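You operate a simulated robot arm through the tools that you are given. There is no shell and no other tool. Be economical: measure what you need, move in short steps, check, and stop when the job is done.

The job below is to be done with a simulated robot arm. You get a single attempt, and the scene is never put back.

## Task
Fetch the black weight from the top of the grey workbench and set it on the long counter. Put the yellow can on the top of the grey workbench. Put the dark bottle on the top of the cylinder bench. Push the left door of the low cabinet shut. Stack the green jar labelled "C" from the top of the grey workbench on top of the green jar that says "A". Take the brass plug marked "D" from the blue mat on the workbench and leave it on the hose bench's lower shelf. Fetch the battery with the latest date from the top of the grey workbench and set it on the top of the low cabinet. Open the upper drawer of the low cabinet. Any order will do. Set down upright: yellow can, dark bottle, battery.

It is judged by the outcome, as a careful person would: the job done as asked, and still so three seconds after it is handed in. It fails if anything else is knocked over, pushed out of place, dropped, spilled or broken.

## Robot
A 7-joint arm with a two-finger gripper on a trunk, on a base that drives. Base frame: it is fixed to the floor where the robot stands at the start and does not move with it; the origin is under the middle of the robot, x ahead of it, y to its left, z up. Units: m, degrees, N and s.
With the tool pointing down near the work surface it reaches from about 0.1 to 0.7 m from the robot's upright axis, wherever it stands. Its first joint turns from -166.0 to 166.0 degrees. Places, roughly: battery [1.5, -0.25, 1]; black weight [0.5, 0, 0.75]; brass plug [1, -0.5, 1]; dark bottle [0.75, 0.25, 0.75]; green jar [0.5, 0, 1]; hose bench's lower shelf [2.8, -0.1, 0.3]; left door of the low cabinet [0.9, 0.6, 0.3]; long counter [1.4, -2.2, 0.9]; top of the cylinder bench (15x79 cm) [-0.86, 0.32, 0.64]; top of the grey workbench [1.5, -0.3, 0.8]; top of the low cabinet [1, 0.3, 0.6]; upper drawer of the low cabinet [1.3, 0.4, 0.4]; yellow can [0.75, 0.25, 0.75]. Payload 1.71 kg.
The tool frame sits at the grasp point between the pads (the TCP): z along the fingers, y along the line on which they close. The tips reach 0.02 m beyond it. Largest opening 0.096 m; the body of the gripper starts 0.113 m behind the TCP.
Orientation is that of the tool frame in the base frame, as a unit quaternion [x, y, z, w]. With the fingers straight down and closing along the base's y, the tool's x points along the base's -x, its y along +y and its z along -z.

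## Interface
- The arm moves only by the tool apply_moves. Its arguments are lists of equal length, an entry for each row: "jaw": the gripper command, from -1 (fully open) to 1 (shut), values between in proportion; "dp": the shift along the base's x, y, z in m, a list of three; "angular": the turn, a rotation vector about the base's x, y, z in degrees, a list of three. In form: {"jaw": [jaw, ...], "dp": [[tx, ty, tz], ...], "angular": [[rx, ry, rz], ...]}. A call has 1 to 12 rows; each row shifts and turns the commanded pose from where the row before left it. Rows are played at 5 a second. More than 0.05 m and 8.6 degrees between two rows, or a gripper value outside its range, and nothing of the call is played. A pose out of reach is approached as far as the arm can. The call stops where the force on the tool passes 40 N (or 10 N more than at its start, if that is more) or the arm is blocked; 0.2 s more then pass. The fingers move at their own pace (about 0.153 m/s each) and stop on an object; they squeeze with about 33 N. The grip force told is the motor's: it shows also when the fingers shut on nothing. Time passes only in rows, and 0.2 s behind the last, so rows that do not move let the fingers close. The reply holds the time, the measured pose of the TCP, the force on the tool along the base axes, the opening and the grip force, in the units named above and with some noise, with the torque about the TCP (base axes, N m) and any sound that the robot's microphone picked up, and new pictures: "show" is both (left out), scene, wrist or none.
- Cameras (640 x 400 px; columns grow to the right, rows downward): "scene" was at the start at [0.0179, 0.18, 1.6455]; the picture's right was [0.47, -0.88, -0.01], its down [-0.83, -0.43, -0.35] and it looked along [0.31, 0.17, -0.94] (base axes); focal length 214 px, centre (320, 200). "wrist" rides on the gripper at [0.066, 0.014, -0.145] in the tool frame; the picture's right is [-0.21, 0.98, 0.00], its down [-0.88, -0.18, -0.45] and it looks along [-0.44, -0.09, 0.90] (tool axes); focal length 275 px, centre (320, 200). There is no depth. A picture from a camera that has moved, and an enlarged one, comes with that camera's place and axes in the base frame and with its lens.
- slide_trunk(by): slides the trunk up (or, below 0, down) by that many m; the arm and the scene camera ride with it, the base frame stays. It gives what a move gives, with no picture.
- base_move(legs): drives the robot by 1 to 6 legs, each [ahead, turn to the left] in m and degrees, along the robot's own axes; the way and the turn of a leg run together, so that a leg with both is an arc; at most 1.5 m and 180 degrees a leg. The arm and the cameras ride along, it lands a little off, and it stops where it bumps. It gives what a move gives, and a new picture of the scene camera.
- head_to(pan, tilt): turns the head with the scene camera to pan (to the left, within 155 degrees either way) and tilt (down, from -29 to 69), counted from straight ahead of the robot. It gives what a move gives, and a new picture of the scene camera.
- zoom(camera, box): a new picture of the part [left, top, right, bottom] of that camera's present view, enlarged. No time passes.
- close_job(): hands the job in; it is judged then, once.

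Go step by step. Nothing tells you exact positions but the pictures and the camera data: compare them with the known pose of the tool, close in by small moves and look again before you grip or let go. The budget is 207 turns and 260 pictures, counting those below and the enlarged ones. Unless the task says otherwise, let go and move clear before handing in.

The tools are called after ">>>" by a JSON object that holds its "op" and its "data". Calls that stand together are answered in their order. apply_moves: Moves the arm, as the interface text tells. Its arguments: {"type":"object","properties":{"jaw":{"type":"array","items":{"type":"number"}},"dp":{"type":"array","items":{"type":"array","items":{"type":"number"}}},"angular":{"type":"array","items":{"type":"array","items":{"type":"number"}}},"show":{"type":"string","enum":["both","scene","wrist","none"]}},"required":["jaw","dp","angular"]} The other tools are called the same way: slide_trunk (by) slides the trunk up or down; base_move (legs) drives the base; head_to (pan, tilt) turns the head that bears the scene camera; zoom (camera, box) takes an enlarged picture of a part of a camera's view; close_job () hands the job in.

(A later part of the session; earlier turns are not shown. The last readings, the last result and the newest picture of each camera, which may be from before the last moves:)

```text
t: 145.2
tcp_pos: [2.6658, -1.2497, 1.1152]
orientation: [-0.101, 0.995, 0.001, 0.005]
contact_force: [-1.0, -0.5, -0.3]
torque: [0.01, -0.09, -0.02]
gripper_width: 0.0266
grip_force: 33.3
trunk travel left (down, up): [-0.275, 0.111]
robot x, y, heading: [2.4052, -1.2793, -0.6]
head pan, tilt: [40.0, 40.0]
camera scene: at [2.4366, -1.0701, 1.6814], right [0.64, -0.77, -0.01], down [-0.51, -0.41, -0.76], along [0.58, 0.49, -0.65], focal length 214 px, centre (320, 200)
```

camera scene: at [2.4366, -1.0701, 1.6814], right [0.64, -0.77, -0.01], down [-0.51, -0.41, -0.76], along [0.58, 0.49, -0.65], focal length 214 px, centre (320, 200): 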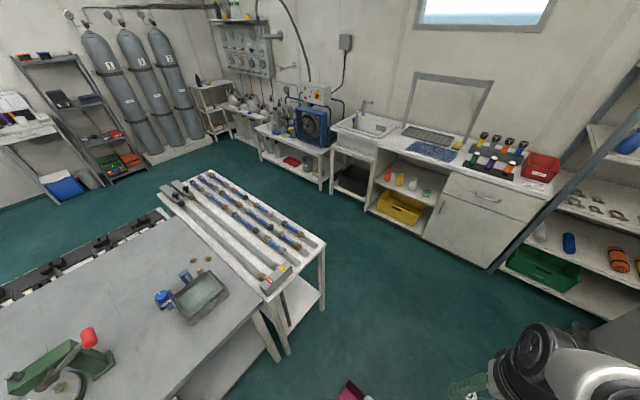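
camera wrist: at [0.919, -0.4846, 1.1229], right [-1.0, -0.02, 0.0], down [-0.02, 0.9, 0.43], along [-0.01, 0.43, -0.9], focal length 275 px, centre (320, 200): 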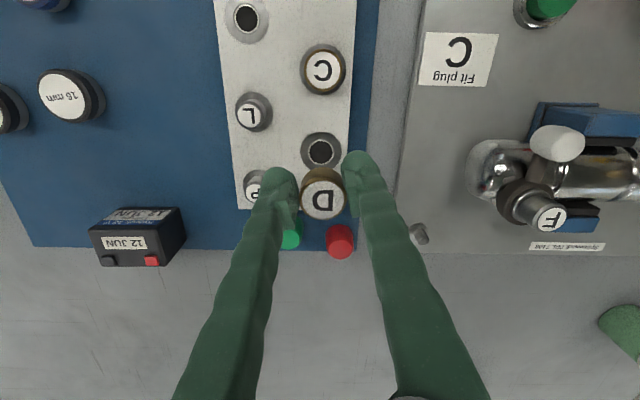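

>>> {"op": "base_move", "data": {"legs": [[0.4, 0], [0, 90], [0.12, 0]]}}

>>> {"op": "head_to", "data": {"pan": 0, "tilt": 60}}

```text
t: 153.3
tcp_pos: [2.7735, -0.9134, 1.1176]
orientation: [0.776, -0.63, -0.009, -0.009]
contact_force: [-0.7, 1.8, -0.2]
torque: [-0.16, 0.0, -0.01]
gripper_width: 0.0261
grip_force: 32.7
trunk travel left (down, up): [-0.275, 0.111]
robot x, y, heading: [2.8005, -1.1661, 89.5]
head pan, tilt: [40.0, 40.0]
camera scene: at [2.5945, -1.1908, 1.6817], right [0.77, 0.64, 0.01], down [0.41, -0.48, -0.78], along [-0.49, 0.6, -0.63], focal length 214 px, centre (320, 200)
```

scene: 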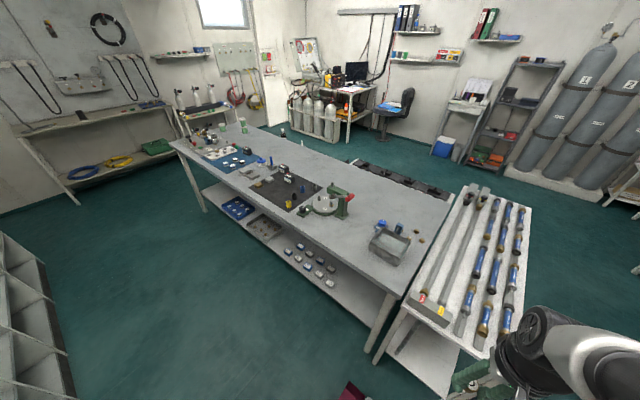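

```text
t: 154.4
tcp_pos: [2.7738, -0.8842, 1.1103]
orientation: [0.777, -0.63, 0.001, 0.001]
contact_force: [0.6, -0.9, -1.3]
torque: [0.04, 0.01, -0.03]
gripper_width: 0.0261
grip_force: 33.7
trunk travel left (down, up): [-0.275, 0.111]
robot x, y, heading: [2.8033, -1.1654, 89.7]
head pan, tilt: [0.0, 60.0]
camera scene: at [2.65, -1.1638, 1.6549], right [1.0, 0.0, 0.0], down [0.0, -0.86, -0.5], along [0.0, 0.5, -0.86], focal length 214 px, centre (320, 200)
```

scene: 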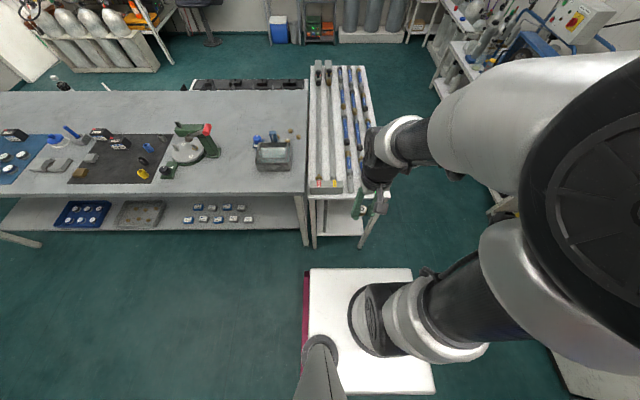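

>>> {"op": "slide_trunk", "data": {"by": -0.27}}

>>> {"op": "apply_moves", "data": {"jaw": [1, 1, 1, 1, 1, 1, 1, 1, 1, 1, 1], "dp": [[0, 0.045, 0], [0, 0.045, 0], [0, 0.04, 0], [0, 0, -0.05], [0, 0, -0.05], [0, 0, -0.05], [0, 0, -0.05], [0, 0, -0.05], [0, 0, -0.05], [0, 0, -0.05], [0, 0, 0]], "angular": [[0, 0, 0], [0, 0, 0], [0, 0, 0], [0, 0, 0], [0, 0, 0], [0, 0, 0], [0, 0, 0], [0, 0, 0], [0, 0, 0], [0, 0, 0], [0, 0, 0]]}}

```text
t: 157.2
tcp_pos: [2.7735, -0.8901, 0.8433]
orientation: [0.777, -0.629, -0.002, 0.0]
contact_force: [0.2, -0.1, -1.4]
torque: [0.01, 0.01, 0.02]
gripper_width: 0.026
grip_force: 33.0
trunk travel left (down, up): [-0.005, 0.381]
robot x, y, heading: [2.8031, -1.1641, 89.7]
head pan, tilt: [0.0, 60.0]
```

```text
t: 159.6
tcp_pos: [2.7742, -0.7628, 0.4937]
orientation: [0.777, -0.629, -0.003, -0.001]
contact_force: [0.3, 0.3, -0.9]
torque: [-0.02, 0.02, 0.0]
gripper_width: 0.0258
grip_force: 33.7
trunk travel left (down, up): [-0.005, 0.381]
robot x, y, heading: [2.8032, -1.1657, 89.9]
head pan, tilt: [0.0, 60.0]
camera scene: at [2.6502, -1.1347, 1.3855], right [1.0, 0.0, 0.0], down [0.0, -0.87, -0.49], along [0.0, 0.49, -0.87], focal length 214 px, centre (320, 200)
camera wrist: at [2.7744, -0.8308, 0.6392], right [-1.0, 0.0, 0.0], down [0.0, 0.89, 0.45], along [0.0, 0.45, -0.89], focal length 275 px, centre (320, 200)
```

scene: 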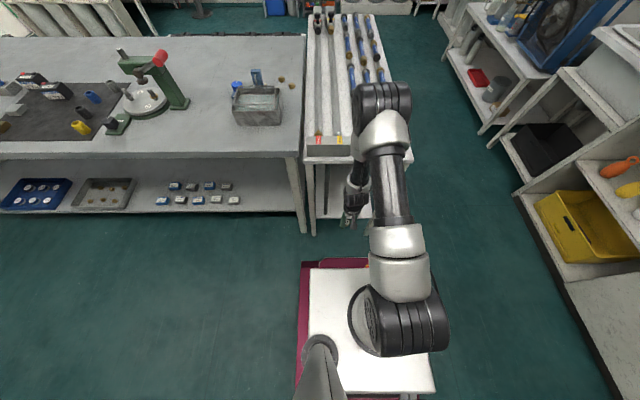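
wrist: 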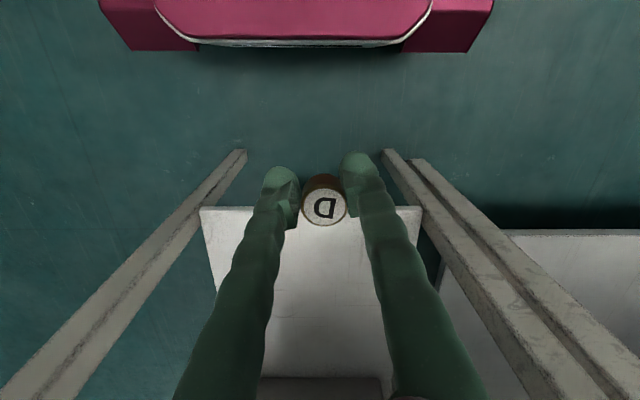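

>>> {"op": "apply_moves", "data": {"jaw": [1, 1, 1, 1, 1, 1, 1, 1, 1], "dp": [[0, 0, 0], [0, 0, 0], [0, 0, 0], [0, 0, 0], [0, 0.04, -0.02], [0, 0.04, -0.02], [0, 0.04, -0.03], [0, 0.04, 0], [0, 0, 0]], "angular": [[6, 0, 0], [6, 0, 0], [6, 0, 0], [3, 0, 0], [0, 0, 0], [0, 0, 0], [0, 0, 0], [0, 0, 0], [0, 0, 0]]}}

```text
t: 161.6
tcp_pos: [2.7724, -0.6014, 0.4214]
orientation: [0.764, -0.619, -0.117, -0.143]
contact_force: [-0.2, -0.2, -0.1]
torque: [-0.01, 0.0, 0.01]
gripper_width: 0.0
grip_force: 29.9
trunk travel left (down, up): [-0.005, 0.381]
robot x, y, heading: [2.8049, -1.1671, 90.0]
head pan, tilt: [0.0, 60.0]
camera scene: at [2.6503, -1.135, 1.3855], right [1.0, 0.0, 0.0], down [0.0, -0.87, -0.49], along [0.0, 0.49, -0.87], focal length 214 px, centre (320, 200)
camera wrist: at [2.7724, -0.7175, 0.5331], right [-1.0, 0.0, 0.0], down [0.0, 0.67, 0.74], along [0.0, 0.74, -0.67], focal length 275 px, centre (320, 200)
```

scene: 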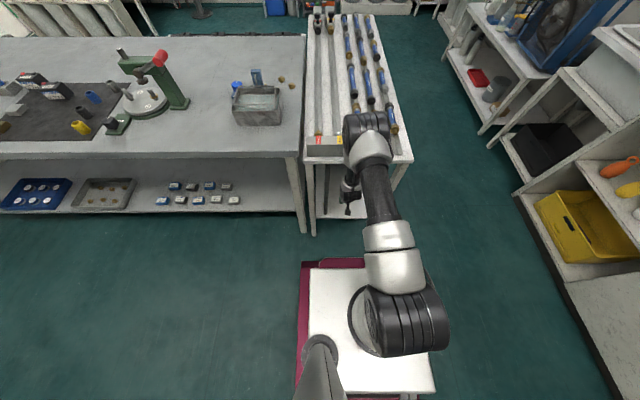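
wrist: 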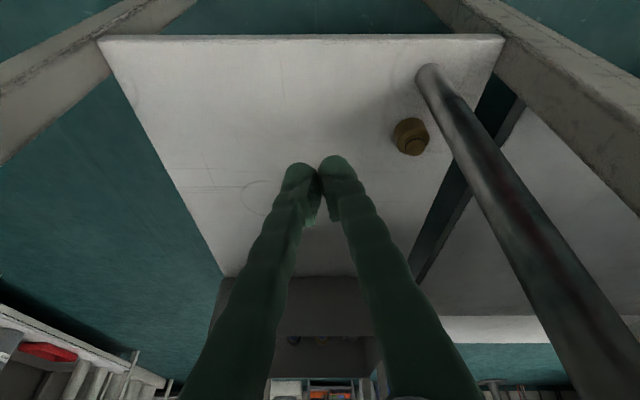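

>>> {"op": "zoom", "data": {"camera": "wrist", "box": [340, 80, 500, 200]}}

```text
3.33 times, centred on (420, 140) of wrist
camera zoom: at [2.7724, -0.7175, 0.5331], right [-1.0, 0.0, 0.0], down [0.0, 0.67, 0.74], along [0.0, 0.74, -0.67], focal length 918 px, centre (-13, 400)
```

zoom: 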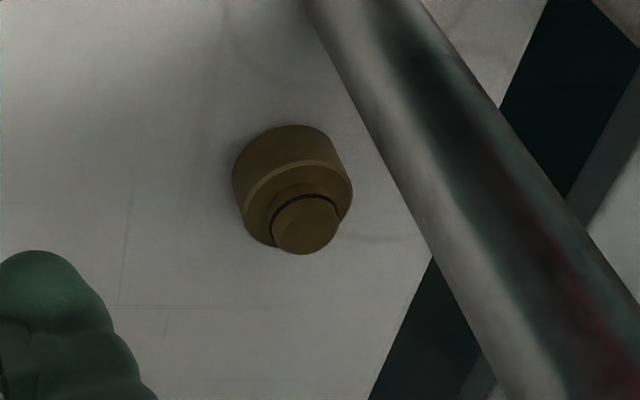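

The plug slid out of the fingers just over the shelf and is standing (flipped) well inside the hose bench's lower shelf, which satisfies that item. I'll back out along the same path.

>>> {"op": "apply_moves", "data": {"jaw": [1, 1, 1, 1, 1, 1, 1, 1, 1, 1, 1, 1], "dp": [[0, -0.04, 0.01], [0, -0.04, 0.03], [0, -0.04, 0.02], [0, -0.04, 0], [0, 0, 0], [0, 0, 0], [0, 0, 0], [0, 0, 0.05], [0, 0, 0.05], [0, 0, 0.05], [0, 0, 0.05], [0, 0, 0.05]], "angular": [[0, 0, 0], [0, 0, 0], [0, 0, 0], [-6, 0, 0], [-6, 0, 0], [-6, 0, 0], [-3, 0, 0], [0, 0, 0], [0, 0, 0], [0, 0, 0], [0, 0, 0], [0, 0, 0]], "show": "none"}}

>>> {"op": "slide_trunk", "data": {"by": 0.3}}

>>> {"op": "apply_moves", "data": {"jaw": [-1, -1, -1, -1, -1, -1], "dp": [[0, -0.03, 0.03], [0, -0.03, 0.03], [0, -0.03, 0.03], [0, -0.03, 0], [0, -0.03, 0], [0, 0, 0]], "angular": [[0, 0, 0], [0, 0, 0], [0, 0, 0], [0, 0, 0], [0, 0, 0], [0, 0, 0]], "show": "scene"}}

```text
t: 164.2
tcp_pos: [2.7736, -0.7595, 0.7327]
orientation: [0.776, -0.631, -0.002, 0.0]
contact_force: [-0.8, -0.8, -0.1]
torque: [-0.05, 0.01, 0.03]
gripper_width: 0.0001
grip_force: 29.2
trunk travel left (down, up): [-0.005, 0.381]
robot x, y, heading: [2.8064, -1.1653, 89.7]
head pan, tilt: [0.0, 60.0]
```

```text
t: 167.2
tcp_pos: [2.7739, -0.7599, 1.0304]
orientation: [0.776, -0.63, -0.002, 0.0]
contact_force: [0.5, 0.4, 0.1]
torque: [0.0, 0.0, 0.03]
gripper_width: 0.0
grip_force: 29.5
trunk travel left (down, up): [-0.305, 0.081]
robot x, y, heading: [2.8063, -1.1619, 89.5]
head pan, tilt: [0.0, 60.0]
```

```text
t: 168.6
tcp_pos: [2.7733, -0.8956, 1.1274]
orientation: [0.777, -0.63, -0.003, -0.001]
contact_force: [-0.5, 0.1, 0.6]
torque: [-0.01, -0.01, 0.0]
gripper_width: 0.0958
grip_force: 0.1
out of reach, approached as far as the arm can: row 5
trunk travel left (down, up): [-0.305, 0.081]
robot x, y, heading: [2.8025, -1.164, 89.8]
head pan, tilt: [0.0, 60.0]
camera scene: at [2.6503, -1.1295, 1.6848], right [1.0, 0.0, 0.0], down [0.0, -0.87, -0.48], along [0.0, 0.48, -0.87], focal length 214 px, centre (320, 200)
```

scene: 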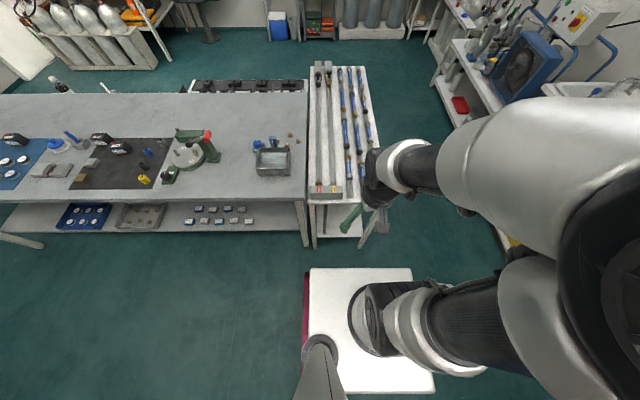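

>>> {"op": "base_move", "data": {"legs": [[-0.1, 0], [0, 90], [1.0, 0], [0.7, 0], [0, -90], [0.25, 0]]}}

```text
t: 189.2
tcp_pos: [1.0314, -0.7405, 1.1299]
orientation: [0.784, -0.621, -0.005, -0.005]
contact_force: [0.1, 1.0, 0.2]
torque: [-0.09, -0.05, -0.01]
gripper_width: 0.0959
grip_force: 0.1
trunk travel left (down, up): [-0.305, 0.081]
robot x, y, heading: [1.068, -0.9931, 91.1]
head pan, tilt: [0.0, 60.0]
camera scene: at [0.9168, -0.9976, 1.6852], right [1.0, 0.02, 0.0], down [0.02, -0.86, -0.5], along [-0.01, 0.5, -0.86], focal length 214 px, centre (320, 200)
```

scene: 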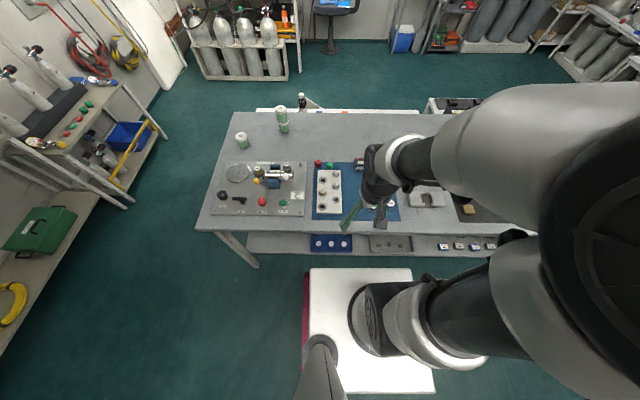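

>>> {"op": "apply_moves", "data": {"jaw": [-1, -1, -1, -1, -1, -1, -1, -1, -1, -1, -1], "dp": [[0.01, 0.045, 0], [0.01, 0.045, 0], [0.01, 0.045, 0], [0.01, 0.045, 0], [0.01, 0.045, 0], [0.01, 0.045, 0], [0.01, 0.045, -0.01], [0.006, 0.045, -0.01], [0, 0.04, -0.02], [0, 0, -0.04], [0, 0, 0]], "angular": [[0, 0, 0], [0, 0, 0], [0, 0, 0], [0, 0, 0], [0, 0, 0], [0, 0, 0], [0, 0, 0], [0, 0, 0], [0, 0, 0], [0, 0, 0], [0, 0, 0]], "show": "wrist"}}

```text
t: 191.6
tcp_pos: [1.108, -0.3352, 1.0475]
orientation: [0.784, -0.621, -0.002, -0.002]
contact_force: [0.0, 0.6, -0.1]
torque: [-0.05, 0.03, 0.0]
gripper_width: 0.0962
grip_force: 0.0
trunk travel left (down, up): [-0.305, 0.081]
robot x, y, heading: [1.0698, -0.9953, 91.4]
head pan, tilt: [0.0, 60.0]
camera wrist: at [1.1096, -0.4023, 1.1934], right [-1.0, -0.02, 0.0], down [-0.02, 0.89, 0.45], along [-0.01, 0.45, -0.89], focal length 275 px, centre (320, 200)
```

wrist: 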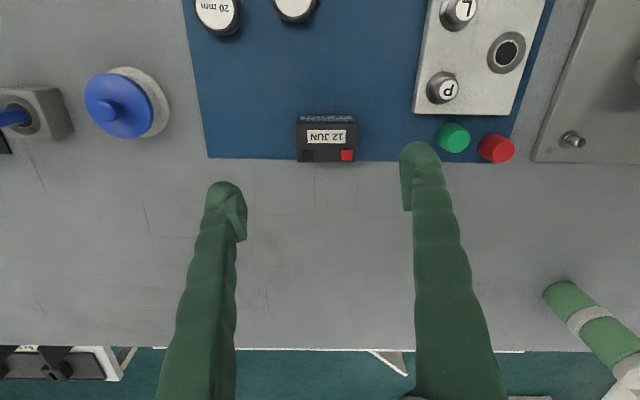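

>>> {"op": "apply_moves", "data": {"jaw": [-1, -1, -1, -1, -1, -1], "dp": [[-0.006, 0.009, -0.02], [0, 0, -0.02], [0, 0, -0.03], [0, 0, -0.03], [0, 0, -0.02], [0, 0, 0]], "angular": [[0, 0, -6], [0, 0, -6], [0, 0, 0], [0, 0, 0], [0, 0, 0], [0, 0, 0]], "show": "wrist"}}

```text
t: 193.0
tcp_pos: [1.1012, -0.3238, 0.9282]
orientation: [0.715, -0.699, -0.003, -0.002]
contact_force: [0.4, -0.2, 0.3]
torque: [0.02, 0.01, -0.01]
gripper_width: 0.0959
grip_force: 0.0
trunk travel left (down, up): [-0.305, 0.081]
robot x, y, heading: [1.0753, -0.9942, 91.4]
head pan, tilt: [0.0, 60.0]
camera wrist: at [1.0891, -0.3921, 1.0733], right [-0.98, 0.19, 0.0], down [0.17, 0.88, 0.45], along [0.08, 0.44, -0.89], focal length 275 px, centre (320, 200)
```

wrist: 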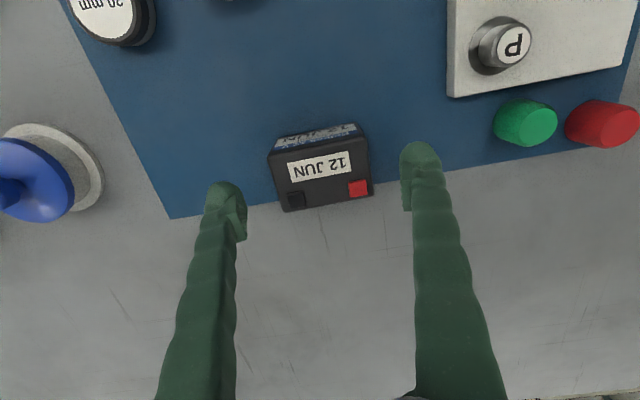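

>>> {"op": "apply_moves", "data": {"jaw": [-1, -1, -1, 1, 1, 1, 1, 1, 1], "dp": [[0, -0.003, -0.02], [0, 0, -0.022], [0, 0, 0], [0, 0, 0], [0, 0, 0], [0, 0, 0], [0, 0, 0.01], [0, 0, 0.015], [0, 0, 0.02]], "angular": [[0, 0, 0], [0, 0, 0], [0, 0, 0], [0, 0, 0], [0, 0, 0], [0, 0, 0], [0, 0, 0], [0, 0, 0], [0, 0, 0]], "show": "wrist"}}

```text
t: 195.0
tcp_pos: [1.1022, -0.3281, 0.9339]
orientation: [0.714, -0.7, -0.003, -0.002]
contact_force: [-0.1, -0.4, -2.9]
torque: [0.0, 0.01, -0.03]
gripper_width: 0.0716
grip_force: 33.2
trunk travel left (down, up): [-0.305, 0.081]
robot x, y, heading: [1.0695, -0.9934, 91.4]
head pan, tilt: [0.0, 60.0]
camera wrist: at [1.0893, -0.395, 1.0782], right [-0.98, 0.18, 0.0], down [0.17, 0.88, 0.45], along [0.08, 0.44, -0.89], focal length 275 px, centre (320, 200)
```

wrist: 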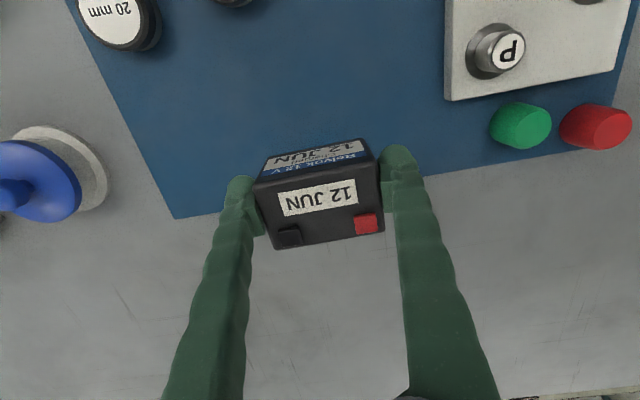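

Battery held. Raising, retracting and driving round the near end to the cabinet's left side.

>>> {"op": "apply_moves", "data": {"jaw": [1, 1, 1, 1, 1, 1, 1, 1, 1, 1, 1, 1], "dp": [[0, 0, 0.05], [0, 0, 0.05], [0, 0, 0.05], [0, -0.045, 0.02], [0, -0.045, 0], [0, -0.045, 0], [0, -0.045, 0], [0, -0.045, 0], [0, -0.045, 0], [0, -0.045, 0], [0, -0.045, 0], [0, -0.03, 0]], "angular": [[0, 0, 0], [0, 0, 0], [0, 0, 0], [0, 0, 0], [0, 0, 0], [0, 0, 0], [0, 0, 0], [0, 0, 0], [0, 0, 0], [0, 0, 0], [0, 0, 0], [0, 0, 0]], "show": "wrist"}}

>>> {"op": "base_move", "data": {"legs": [[-0.27, 0], [0, 89], [1.09, 0], [0, -90], [1.2, 0]]}}

```text
t: 197.6
tcp_pos: [1.1035, -0.7086, 1.1066]
orientation: [0.715, -0.699, -0.005, -0.005]
contact_force: [0.5, -0.3, -4.6]
torque: [-0.03, -0.02, 0.02]
gripper_width: 0.0716
grip_force: 33.0
out of reach, approached as far as the arm can: row 12
trunk travel left (down, up): [-0.305, 0.081]
robot x, y, heading: [1.0707, -0.9937, 91.4]
head pan, tilt: [0.0, 60.0]
camera wrist: at [1.0905, -0.7762, 1.2505], right [-0.98, 0.18, 0.0], down [0.16, 0.87, 0.46], along [0.08, 0.45, -0.89], focal length 275 px, centre (320, 200)
```

wrist: 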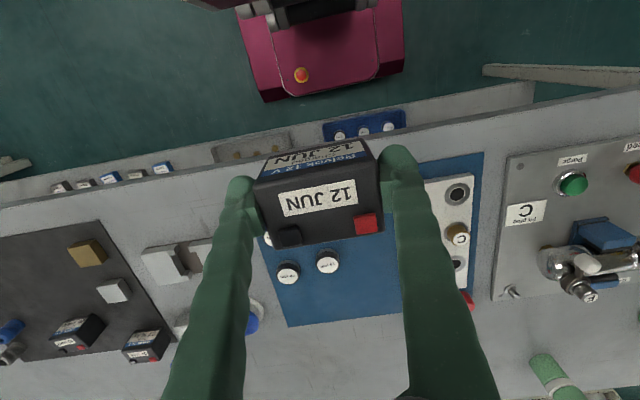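

```text
t: 220.3
tcp_pos: [-0.1013, 0.1646, 1.106]
orientation: [0.735, -0.678, -0.004, -0.004]
contact_force: [0.5, 0.1, -4.6]
torque: [-0.04, -0.03, -0.01]
gripper_width: 0.0703
grip_force: 33.0
trunk travel left (down, up): [-0.305, 0.081]
robot x, y, heading: [-0.1171, -0.116, 94.5]
head pan, tilt: [0.0, 60.0]
camera scene: at [-0.2725, -0.0986, 1.6848], right [1.0, 0.08, 0.0], down [0.07, -0.87, -0.49], along [-0.04, 0.48, -0.87], focal length 214 px, centre (320, 200)
```

scene: 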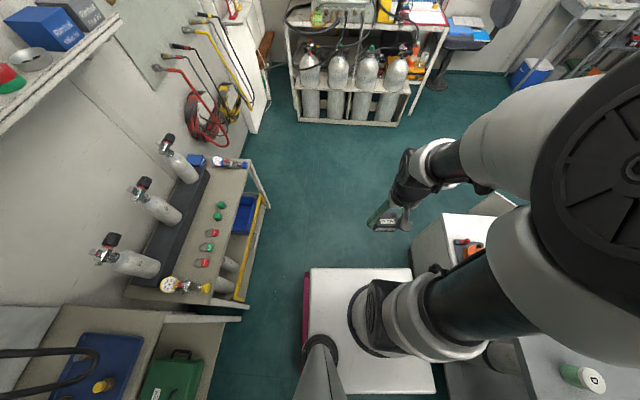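

>>> {"op": "base_move", "data": {"legs": [[0.37, 0], [0, -94.5], [0.18, 0]]}}

>>> {"op": "head_to", "data": {"pan": 15, "tilt": 60}}

```text
t: 228.6
tcp_pos: [0.3121, 0.224, 1.1122]
orientation: [-0.024, 1.0, 0.002, 0.0]
contact_force: [0.6, -1.0, -3.4]
torque: [-0.03, 0.13, 0.0]
gripper_width: 0.07
grip_force: 32.7
trunk travel left (down, up): [-0.305, 0.081]
robot x, y, heading: [0.0346, 0.2491, 3.1]
head pan, tilt: [0.0, 60.0]
camera scene: at [0.0646, 0.4055, 1.6847], right [0.05, -1.0, 0.0], down [-0.88, -0.04, -0.48], along [0.48, 0.02, -0.88], focal length 214 px, centre (320, 200)
```

scene: 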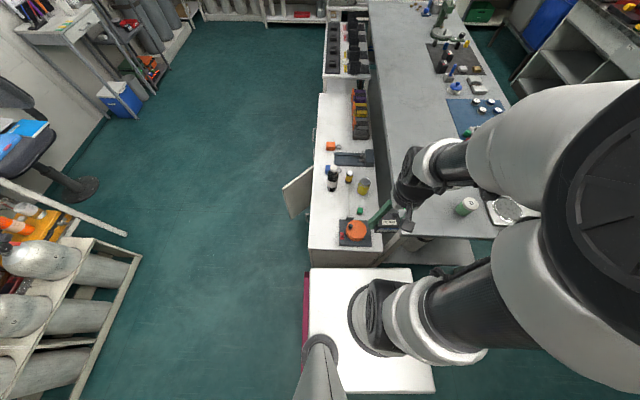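

```text
t: 229.4
tcp_pos: [0.3135, 0.2211, 1.1258]
orientation: [-0.023, 0.999, -0.002, 0.027]
contact_force: [0.4, 0.1, -3.5]
torque: [-0.03, 0.04, -0.01]
gripper_width: 0.0701
grip_force: 33.8
trunk travel left (down, up): [-0.305, 0.081]
robot x, y, heading: [0.0321, 0.2497, 2.8]
head pan, tilt: [15.0, 60.0]
camera scene: at [0.0577, 0.4224, 1.6848], right [0.31, -0.95, 0.0], down [-0.83, -0.27, -0.48], along [0.46, 0.15, -0.87], focal length 214 px, centre (320, 200)
```

scene: 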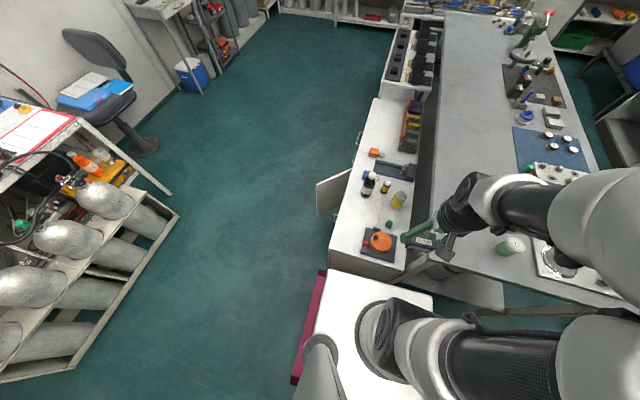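

>>> {"op": "zoom", "data": {"camera": "scene", "box": [320, 140, 440, 290]}}

>>> {"op": "zoom", "data": {"camera": "wrist", "box": [0, 0, 640, 400]}}

```text
2.67 times, centred on (380, 215) of scene
camera zoom: at [0.0577, 0.4224, 1.6848], right [0.31, -0.95, 0.0], down [-0.83, -0.27, -0.48], along [0.46, 0.15, -0.87], focal length 572 px, centre (160, 160)
```

zoom: 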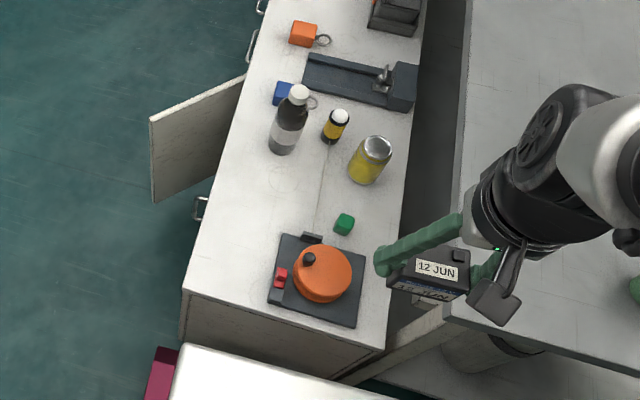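

```text
1.00 times, centred on (320, 200) of wrist (not enlarged: the box is as wide or as high as the picture)
camera zoom: at [0.239, 0.2311, 1.2671], right [0.16, 0.99, 0.01], down [0.86, -0.14, 0.49], along [0.49, -0.07, -0.87], focal length 275 px, centre (320, 200)
```

zoom: 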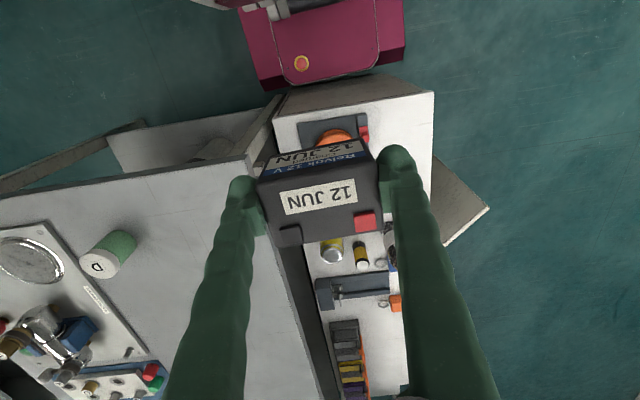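

>>> {"op": "apply_moves", "data": {"jaw": [1, 1, 1, 1, 1, 1, 1, 1, 1, 1, 1, 1], "dp": [[0.043, 0.023, 0], [0.043, 0.023, 0], [0.043, 0.023, 0], [0.043, 0.023, 0], [0.043, 0.023, 0], [0.043, 0.023, 0], [0.043, 0.023, 0], [0.004, 0, -0.05], [0, 0, -0.05], [0, 0, -0.05], [0, 0, -0.05], [0, 0, 0]], "angular": [[0, 3, 0], [0, 0, 0], [0, 0, 0], [0, 0, 0], [0, 0, 0], [0, 0, 0], [0, 0, 0], [0, 0, 0], [0, 0, 0], [0, 0, 0], [0, 0, 0], [0, 0, 0]]}}

```text
refused: row 8 steps farther than a row can; nothing moved
```

>>> {"op": "apply_moves", "data": {"jaw": [1, 1, 1, 1, 1, 1, 1, 1, 1, 1, 1, 1], "dp": [[0.044, 0.023, 0], [0.044, 0.023, 0], [0.044, 0.023, 0], [0.044, 0.023, 0], [0.044, 0.023, 0], [0.044, 0.023, 0], [0.043, 0.023, 0], [0, 0, -0.05], [0, 0, -0.05], [0, 0, -0.05], [0, 0, -0.05], [0, 0, 0]], "angular": [[0, 3, 0], [0, 0, 0], [0, 0, 0], [0, 0, 0], [0, 0, 0], [0, 0, 0], [0, 0, 0], [0, 0, 0], [0, 0, 0], [0, 0, 0], [0, 0, 0], [0, 0, 0]]}}

```text
t: 232.0
tcp_pos: [0.599, 0.3814, 0.9167]
orientation: [-0.023, 1.0, 0.002, -0.017]
contact_force: [-0.3, 0.3, -2.6]
torque: [0.05, -0.02, -0.02]
gripper_width: 0.07
grip_force: 33.3
trunk travel left (down, up): [-0.305, 0.081]
robot x, y, heading: [0.0289, 0.25, 3.2]
head pan, tilt: [15.0, 60.0]
camera scene: at [0.0553, 0.4224, 1.685], right [0.31, -0.95, 0.0], down [-0.83, -0.27, -0.49], along [0.46, 0.15, -0.87], focal length 214 px, centre (320, 200)
camera wrist: at [0.5376, 0.3924, 1.0652], right [0.16, 0.99, 0.0], down [0.9, -0.14, 0.42], along [0.41, -0.07, -0.91], focal length 275 px, centre (320, 200)
```

scene: 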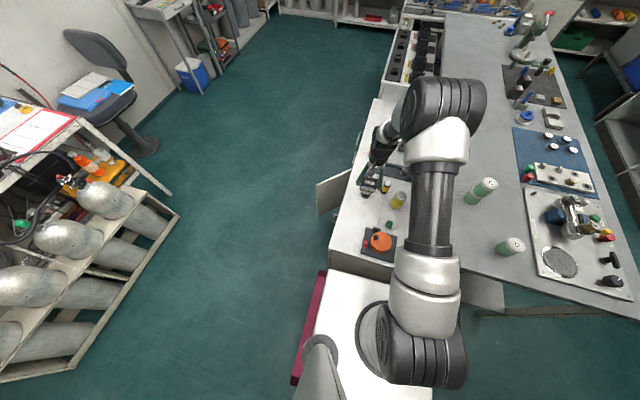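
wrist: 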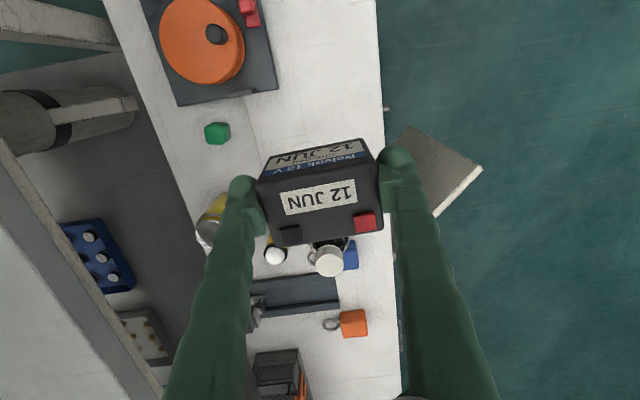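

>>> {"op": "apply_moves", "data": {"jaw": [1, 1, 1, 1, 1, 1, 1], "dp": [[0.012, 0, -0.045], [0, 0, -0.05], [0, 0, -0.05], [0, 0, -0.05], [0, 0, -0.03], [0, 0, -0.02], [0, 0, 0]], "angular": [[0, -1.5, 0], [0, 0, 0], [0, 0, 0], [0, 0, 0], [0, 0, 0], [0, 0, 0], [0, 0, 0]]}}

```text
t: 233.6
tcp_pos: [0.6113, 0.3845, 0.6735]
orientation: [-0.023, 1.0, 0.001, -0.003]
contact_force: [0.1, -0.1, -4.0]
torque: [0.0, 0.02, -0.01]
gripper_width: 0.07
grip_force: 33.5
trunk travel left (down, up): [-0.305, 0.081]
robot x, y, heading: [0.0328, 0.2486, 2.9]
head pan, tilt: [15.0, 60.0]
camera scene: at [0.0563, 0.4226, 1.6849], right [0.31, -0.95, 0.0], down [-0.83, -0.27, -0.49], along [0.46, 0.15, -0.87], focal length 214 px, centre (320, 200)
camera wrist: at [0.5453, 0.3941, 0.819], right [0.16, 0.99, 0.0], down [0.89, -0.14, 0.44], along [0.43, -0.07, -0.9], focal length 275 px, centre (320, 200)
```

scene: 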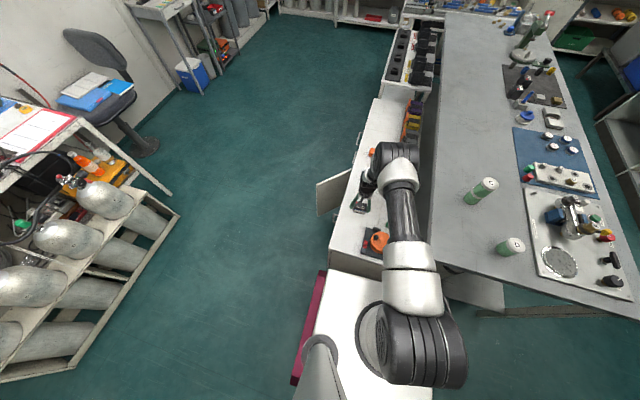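
wrist: 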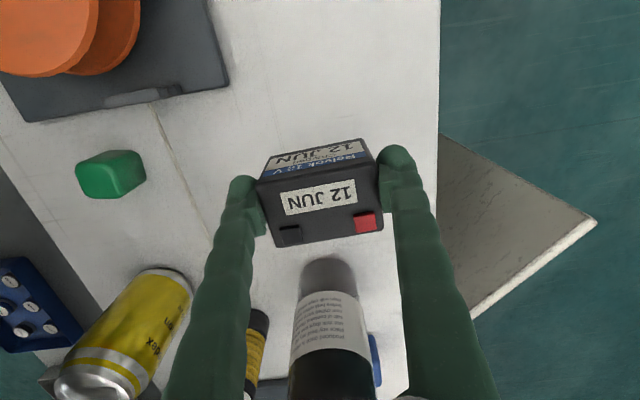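

Clear around; lowering in small steps until it touches.

>>> {"op": "apply_moves", "data": {"jaw": [1, 1, 1, 1, 1], "dp": [[0, 0, -0.01], [0, 0, -0.006], [0, 0, -0.004], [0, 0, -0.003], [0, 0, 0]], "angular": [[0, 0, 0], [0, 0, 0], [0, 0, 0], [0, 0, 0], [0, 0, 0]], "show": "wrist"}}

```text
t: 234.8
tcp_pos: [0.6095, 0.3832, 0.6501]
orientation: [-0.023, 1.0, 0.002, -0.004]
contact_force: [0.2, -0.4, -4.6]
torque: [-0.02, 0.02, -0.01]
gripper_width: 0.0699
grip_force: 33.3
trunk travel left (down, up): [-0.305, 0.081]
robot x, y, heading: [0.0303, 0.2498, 2.8]
head pan, tilt: [15.0, 60.0]
camera wrist: at [0.5454, 0.3933, 0.7948], right [0.16, 0.99, 0.0], down [0.89, -0.14, 0.44], along [0.43, -0.07, -0.9], focal length 275 px, centre (320, 200)
```

wrist: 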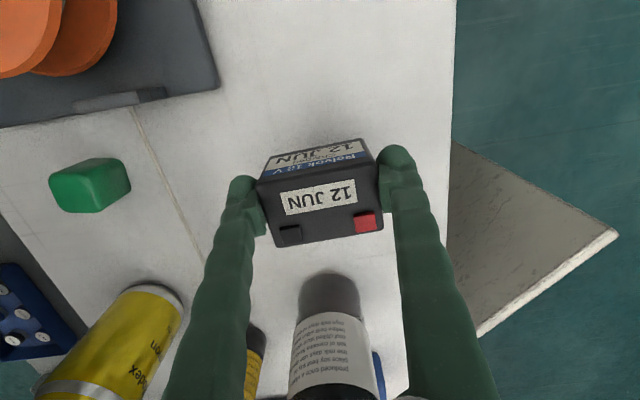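

>>> {"op": "apply_moves", "data": {"jaw": [1, 1, 1, 1], "dp": [[0, 0, -0.004], [0, 0, -0.003], [0, 0, -0.003], [0, 0, 0]], "angular": [[0, 0, 0], [0, 0, 0], [0, 0, 0], [0, 0, 0]], "show": "none"}}

```text
t: 235.8
tcp_pos: [0.61, 0.3839, 0.6382]
orientation: [-0.023, 1.0, 0.001, -0.004]
contact_force: [0.0, 0.0, -4.3]
torque: [0.02, 0.01, 0.0]
gripper_width: 0.0699
grip_force: 32.8
trunk travel left (down, up): [-0.305, 0.081]
robot x, y, heading: [0.028, 0.2506, 2.8]
head pan, tilt: [15.0, 60.0]
```

>>> {"op": "apply_moves", "data": {"jaw": [1, 1, 1, 1], "dp": [[0, 0, -0.003], [0, 0, -0.003], [0, 0, -0.003], [0, 0, 0]], "angular": [[0, 0, 0], [0, 0, 0], [0, 0, 0], [0, 0, 0]], "show": "wrist"}}

```text
t: 236.8
tcp_pos: [0.6103, 0.3842, 0.6291]
orientation: [-0.024, 1.0, 0.002, -0.004]
contact_force: [-0.5, 0.1, -3.4]
torque: [0.0, -0.01, 0.02]
gripper_width: 0.0698
grip_force: 32.5
trunk travel left (down, up): [-0.305, 0.081]
robot x, y, heading: [0.0324, 0.2493, 2.6]
head pan, tilt: [15.0, 60.0]
camera wrist: at [0.5454, 0.3937, 0.7754], right [0.16, 0.99, 0.0], down [0.89, -0.14, 0.44], along [0.43, -0.07, -0.9], focal length 275 px, centre (320, 200)
```

wrist: 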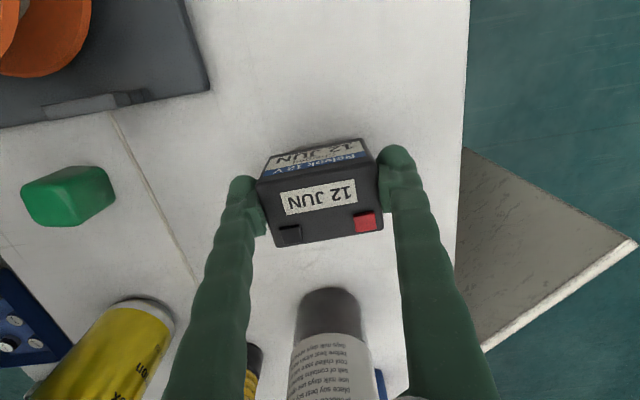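

>>> {"op": "apply_moves", "data": {"jaw": [1, 1, 1, 1], "dp": [[0, 0, -0.003], [0, 0, -0.003], [0, 0, -0.003], [0, 0, 0]], "angular": [[0, 0, 0], [0, 0, 0], [0, 0, 0], [0, 0, 0]], "show": "none"}}

```text
t: 237.8
tcp_pos: [0.6112, 0.3838, 0.6198]
orientation: [-0.024, 1.0, 0.002, -0.004]
contact_force: [0.7, 0.8, -3.9]
torque: [0.0, 0.03, -0.01]
gripper_width: 0.0696
grip_force: 32.8
trunk travel left (down, up): [-0.305, 0.081]
robot x, y, heading: [0.0281, 0.2497, 3.0]
head pan, tilt: [15.0, 60.0]
```

>>> {"op": "apply_moves", "data": {"jaw": [1, 1, 1, 1], "dp": [[0, 0, -0.003], [0, 0, -0.003], [0, 0, -0.003], [0, 0, 0]], "angular": [[0, 0, 0], [0, 0, 0], [0, 0, 0], [0, 0, 0]], "show": "wrist"}}

```text
t: 238.4
tcp_pos: [0.6045, 0.3852, 0.6247]
orientation: [-0.024, 1.0, 0.002, 0.004]
contact_force: [-0.3, 0.1, -3.9]
torque: [-0.04, 0.04, 0.02]
gripper_width: 0.0699
grip_force: 32.7
trunk travel left (down, up): [-0.305, 0.081]
robot x, y, heading: [0.0274, 0.25, 3.0]
head pan, tilt: [15.0, 60.0]
stopped in row 3: the force on the tool passed its limit at 44 N (the readings are from after the stop); the commanded pose is now the measured one
camera wrist: at [0.5366, 0.3945, 0.7697], right [0.16, 0.99, 0.01], down [0.88, -0.14, 0.45], along [0.45, -0.07, -0.89], focal length 275 px, centre (320, 200)
```

wrist: 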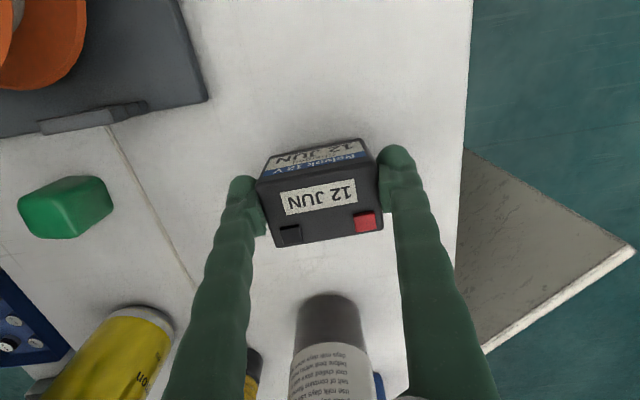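

>>> {"op": "apply_moves", "data": {"jaw": [1, 1, 1], "dp": [[0.003, 0, -0.005], [0, 0, -0.003], [0, 0, 0]], "angular": [[0, -0.5, 0], [0, 0, 0], [0, 0, 0]], "show": "none"}}

```text
t: 239.2
tcp_pos: [0.6064, 0.3846, 0.6181]
orientation: [-0.023, 1.0, 0.002, 0.01]
contact_force: [-2.8, -1.5, 12.8]
torque: [0.04, 0.4, 0.08]
gripper_width: 0.0696
grip_force: 33.1
trunk travel left (down, up): [-0.305, 0.081]
robot x, y, heading: [0.0325, 0.249, 2.9]
head pan, tilt: [15.0, 60.0]
```

>>> {"op": "apply_moves", "data": {"jaw": [-0.6, -0.8, -0.8, -0.8, -0.8, -0.8, -0.8, -0.8], "dp": [[0, 0, 0], [0, 0, 0], [0, 0, 0.02], [0, 0, 0.04], [0, 0, 0.05], [0, 0, 0.05], [0, 0, 0.05], [0, 0, 0]], "angular": [[0, 0, 0], [0, 0, 0], [0, 0, 0], [0, 0, 0], [0, 0, 0], [0, 0, 0], [0, 0, 0], [0, 0, 0]], "show": "wrist"}}

```text
t: 241.1
tcp_pos: [0.6063, 0.3833, 0.8289]
orientation: [-0.025, 1.0, 0.002, 0.009]
contact_force: [0.5, -0.7, -0.1]
torque: [-0.02, -0.02, -0.03]
gripper_width: 0.0863
grip_force: 0.1
trunk travel left (down, up): [-0.305, 0.081]
robot x, y, heading: [0.0331, 0.2511, 2.7]
head pan, tilt: [15.0, 60.0]
camera wrist: at [0.5377, 0.3929, 0.9732], right [0.16, 0.99, 0.01], down [0.88, -0.14, 0.46], along [0.45, -0.07, -0.89], focal length 275 px, centre (320, 200)
```

wrist: 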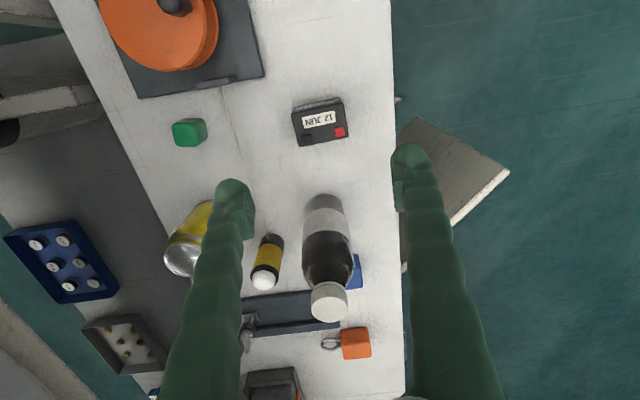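

>>> {"op": "apply_moves", "data": {"jaw": [-1, -1, -1, -1, -1, -1, -1, -1, -1], "dp": [[0, 0, 0.05], [0, 0, 0.03], [0.021, -0.033, 0], [0.021, -0.033, 0], [0.021, -0.033, 0], [0.021, -0.033, 0], [0.021, -0.033, 0], [0.02, -0.032, 0], [0, 0, 0]], "angular": [[0, 0, 0], [0, 0, 0], [0, 0, 0], [0, 0, 0], [0, 0, 0], [0, 0, 0], [0, 0, 0], [0, 0, 0], [0, 0, 0]], "show": "wrist"}}

```text
t: 243.1
tcp_pos: [0.7321, 0.1862, 0.9063]
orientation: [-0.024, 1.0, 0.002, 0.009]
contact_force: [-0.2, 0.5, 0.7]
torque: [-0.03, -0.05, 0.01]
gripper_width: 0.0961
grip_force: 0.0
trunk travel left (down, up): [-0.305, 0.081]
robot x, y, heading: [0.029, 0.2496, 3.1]
head pan, tilt: [15.0, 60.0]
camera wrist: at [0.6633, 0.1962, 1.051], right [0.16, 0.99, 0.01], down [0.88, -0.14, 0.46], along [0.45, -0.07, -0.89], focal length 275 px, centre (320, 200)
```

wrist: 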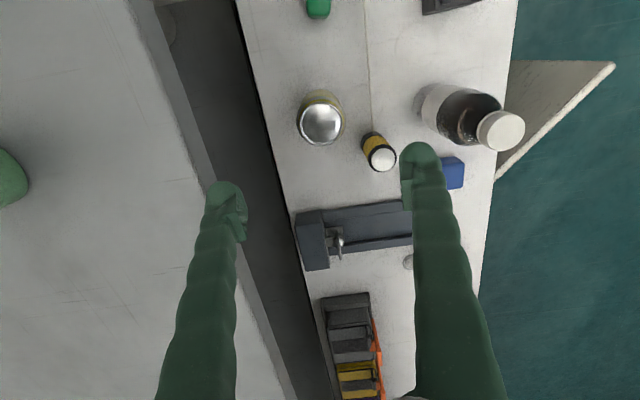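

>>> {"op": "apply_moves", "data": {"jaw": [-1, -1, -1, -1, -1], "dp": [[0.002, 0.003, -0.04], [0, 0, -0.04], [0, 0, -0.04], [0, 0, -0.04], [0, 0, 0]], "angular": [[0, 0, 0], [0, 0, 0], [0, 0, 0], [0, 0, 0], [0, 0, 0]]}}

```text
t: 244.2
tcp_pos: [0.724, 0.1888, 0.7621]
orientation: [-0.023, 1.0, 0.002, 0.018]
contact_force: [-1.2, -0.8, -0.3]
torque: [0.0, -0.11, 0.03]
gripper_width: 0.096
grip_force: 0.1
trunk travel left (down, up): [-0.305, 0.081]
robot x, y, heading: [0.0342, 0.2542, 3.0]
head pan, tilt: [15.0, 60.0]
stopped in row 5: the arm was blocked; the commanded pose is now the measured one
camera scene: at [0.0531, 0.4223, 1.6852], right [0.31, -0.95, 0.0], down [-0.83, -0.27, -0.49], along [0.46, 0.15, -0.87], focal length 214 px, centre (320, 200)
camera wrist: at [0.6528, 0.1977, 0.9043], right [0.16, 0.99, 0.01], down [0.87, -0.15, 0.48], along [0.47, -0.07, -0.88], focal length 275 px, centre (320, 200)
```

scene: 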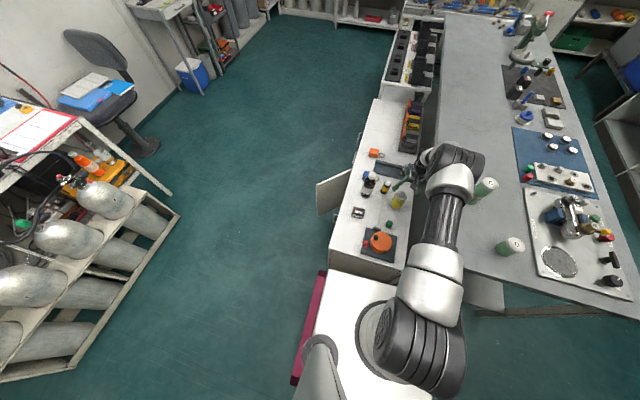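
wrist: 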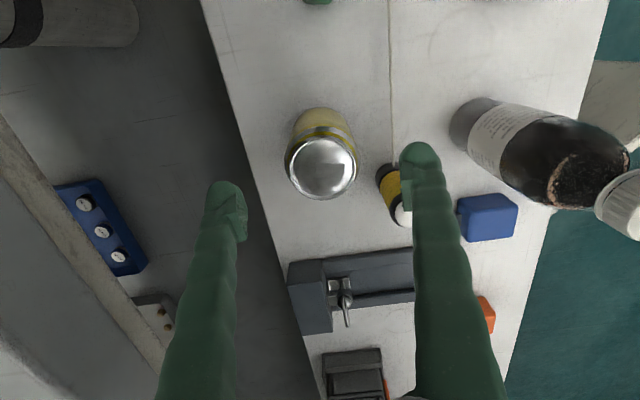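

The can is centred but the forearm gets blocked by the workbench from here. I'll withdraw and instead work from the left aisle: shut the door first, then take bottle and can from that side.

>>> {"op": "apply_moves", "data": {"jaw": [-1, -1, -1, -1, -1, -1, -1], "dp": [[0, 0, 0.04], [0, 0, 0.05], [0, 0, 0.05], [0, 0, 0.05], [0, 0, 0.05], [-0.02, 0.02, 0.04], [0, 0, 0]], "angular": [[0, 0, 0], [0, 0, 0], [0, 0, 0], [0, 0, 0], [0, 0, 0], [0, 0, 0], [0, 0, 0]], "show": "scene"}}

>>> {"op": "apply_moves", "data": {"jaw": [1, 1, 1, 1, 1, 1, 1, 1, 1, 1], "dp": [[-0.045, 0.01, 0.01], [-0.045, 0.01, 0.01], [-0.045, 0, 0.01], [-0.045, 0, 0], [-0.045, 0, 0], [-0.045, 0, 0], [-0.045, 0, 0], [-0.045, 0, 0], [-0.02, 0, 0], [0, 0, 0]], "angular": [[0, 0, 0], [0, 0, 0], [0, 0, 0], [0, 0, 0], [0, 0, 0], [0, 0, 0], [0, 0, 0], [0, 0, 0], [0, 0, 0], [0, 0, 0]], "show": "none"}}

```text
t: 245.8
tcp_pos: [0.7051, 0.2101, 1.0383]
orientation: [-0.022, 1.0, 0.002, 0.016]
contact_force: [0.0, -0.7, -0.4]
torque: [0.0, 0.04, 0.01]
gripper_width: 0.0961
grip_force: 0.0
trunk travel left (down, up): [-0.305, 0.081]
robot x, y, heading: [0.0328, 0.2485, 2.9]
head pan, tilt: [15.0, 60.0]
camera scene: at [0.0575, 0.4221, 1.6848], right [0.31, -0.95, 0.0], down [-0.83, -0.27, -0.49], along [0.46, 0.15, -0.87], focal length 214 px, centre (320, 200)
```

scene: 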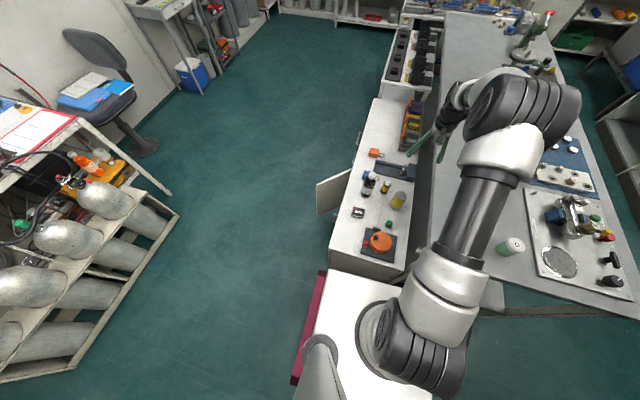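

```text
t: 248.0
tcp_pos: [0.3388, 0.2286, 1.0723]
orientation: [-0.024, 1.0, 0.001, 0.02]
contact_force: [0.2, -0.9, -0.3]
torque: [0.0, 0.01, 0.01]
gripper_width: 0.0
grip_force: 29.6
out of reach, approached as far as the arm can: row 9
trunk travel left (down, up): [-0.305, 0.081]
robot x, y, heading: [0.0333, 0.2509, 2.9]
head pan, tilt: [15.0, 60.0]
```

>>> {"op": "base_move", "data": {"legs": [[-0.2, 0], [0, 87], [0.85, 0], [0, -90], [1.25, 0], [0, -130]]}}

>>> {"op": "head_to", "data": {"pan": 0, "tilt": 50}}

```text
t: 275.9
tcp_pos: [0.8957, 0.8609, 1.0722]
orientation: [0.914, 0.405, -0.016, 0.009]
contact_force: [0.2, -0.1, -0.4]
torque: [-0.01, -0.01, 0.01]
gripper_width: 0.0
grip_force: 30.1
trunk travel left (down, up): [-0.305, 0.081]
robot x, y, heading: [1.1317, 1.0611, -132.2]
head pan, tilt: [15.0, 60.0]
camera scene: at [1.239, 0.9189, 1.6849], right [-0.89, 0.46, 0.0], down [0.4, 0.78, -0.49], along [-0.22, -0.43, -0.87], focal length 214 px, centre (320, 200)
```

scene: 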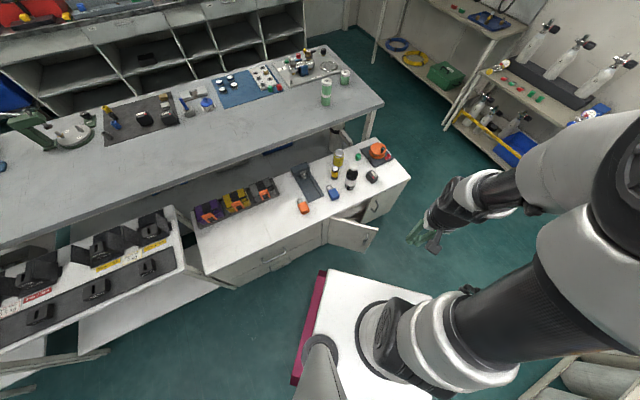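

```text
t: 276.7
tcp_pos: [0.8867, 0.8578, 1.0863]
orientation: [0.913, 0.405, -0.047, 0.017]
contact_force: [-0.4, -0.2, -0.7]
torque: [0.04, -0.02, -0.03]
gripper_width: 0.0
grip_force: 29.4
trunk travel left (down, up): [-0.305, 0.081]
robot x, y, heading: [1.1308, 1.0584, -132.1]
head pan, tilt: [0.0, 50.0]
camera scene: at [1.2173, 0.9201, 1.6972], right [-0.74, 0.67, 0.0], down [0.52, 0.58, -0.63], along [-0.42, -0.47, -0.78], focal length 214 px, centre (320, 200)
```

scene: 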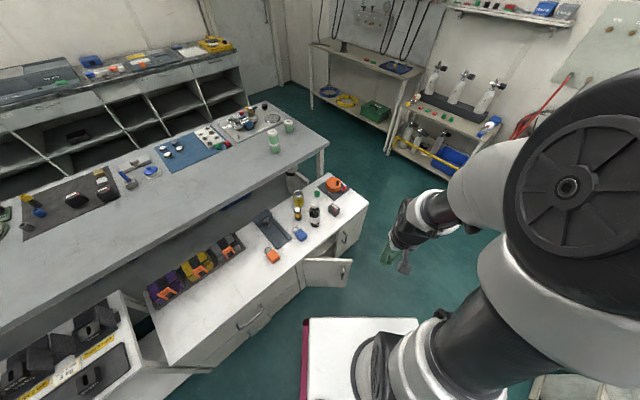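

>>> {"op": "zoom", "data": {"camera": "scene", "box": [160, 180, 400, 380]}}

```text
2.00 times, centred on (280, 280) of scene
camera zoom: at [1.2173, 0.9201, 1.6972], right [-0.74, 0.67, 0.0], down [0.52, 0.58, -0.63], along [-0.42, -0.47, -0.78], focal length 429 px, centre (400, 40)
```

zoom: 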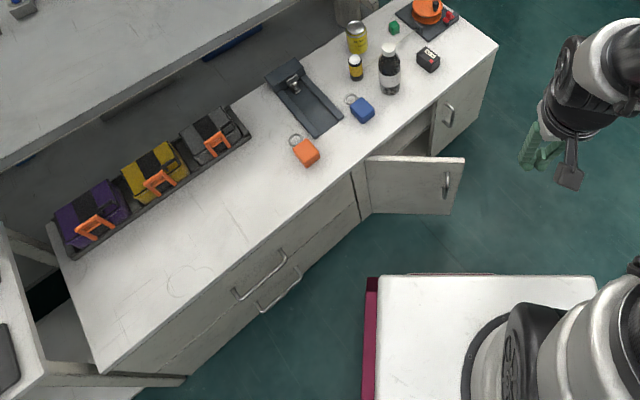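

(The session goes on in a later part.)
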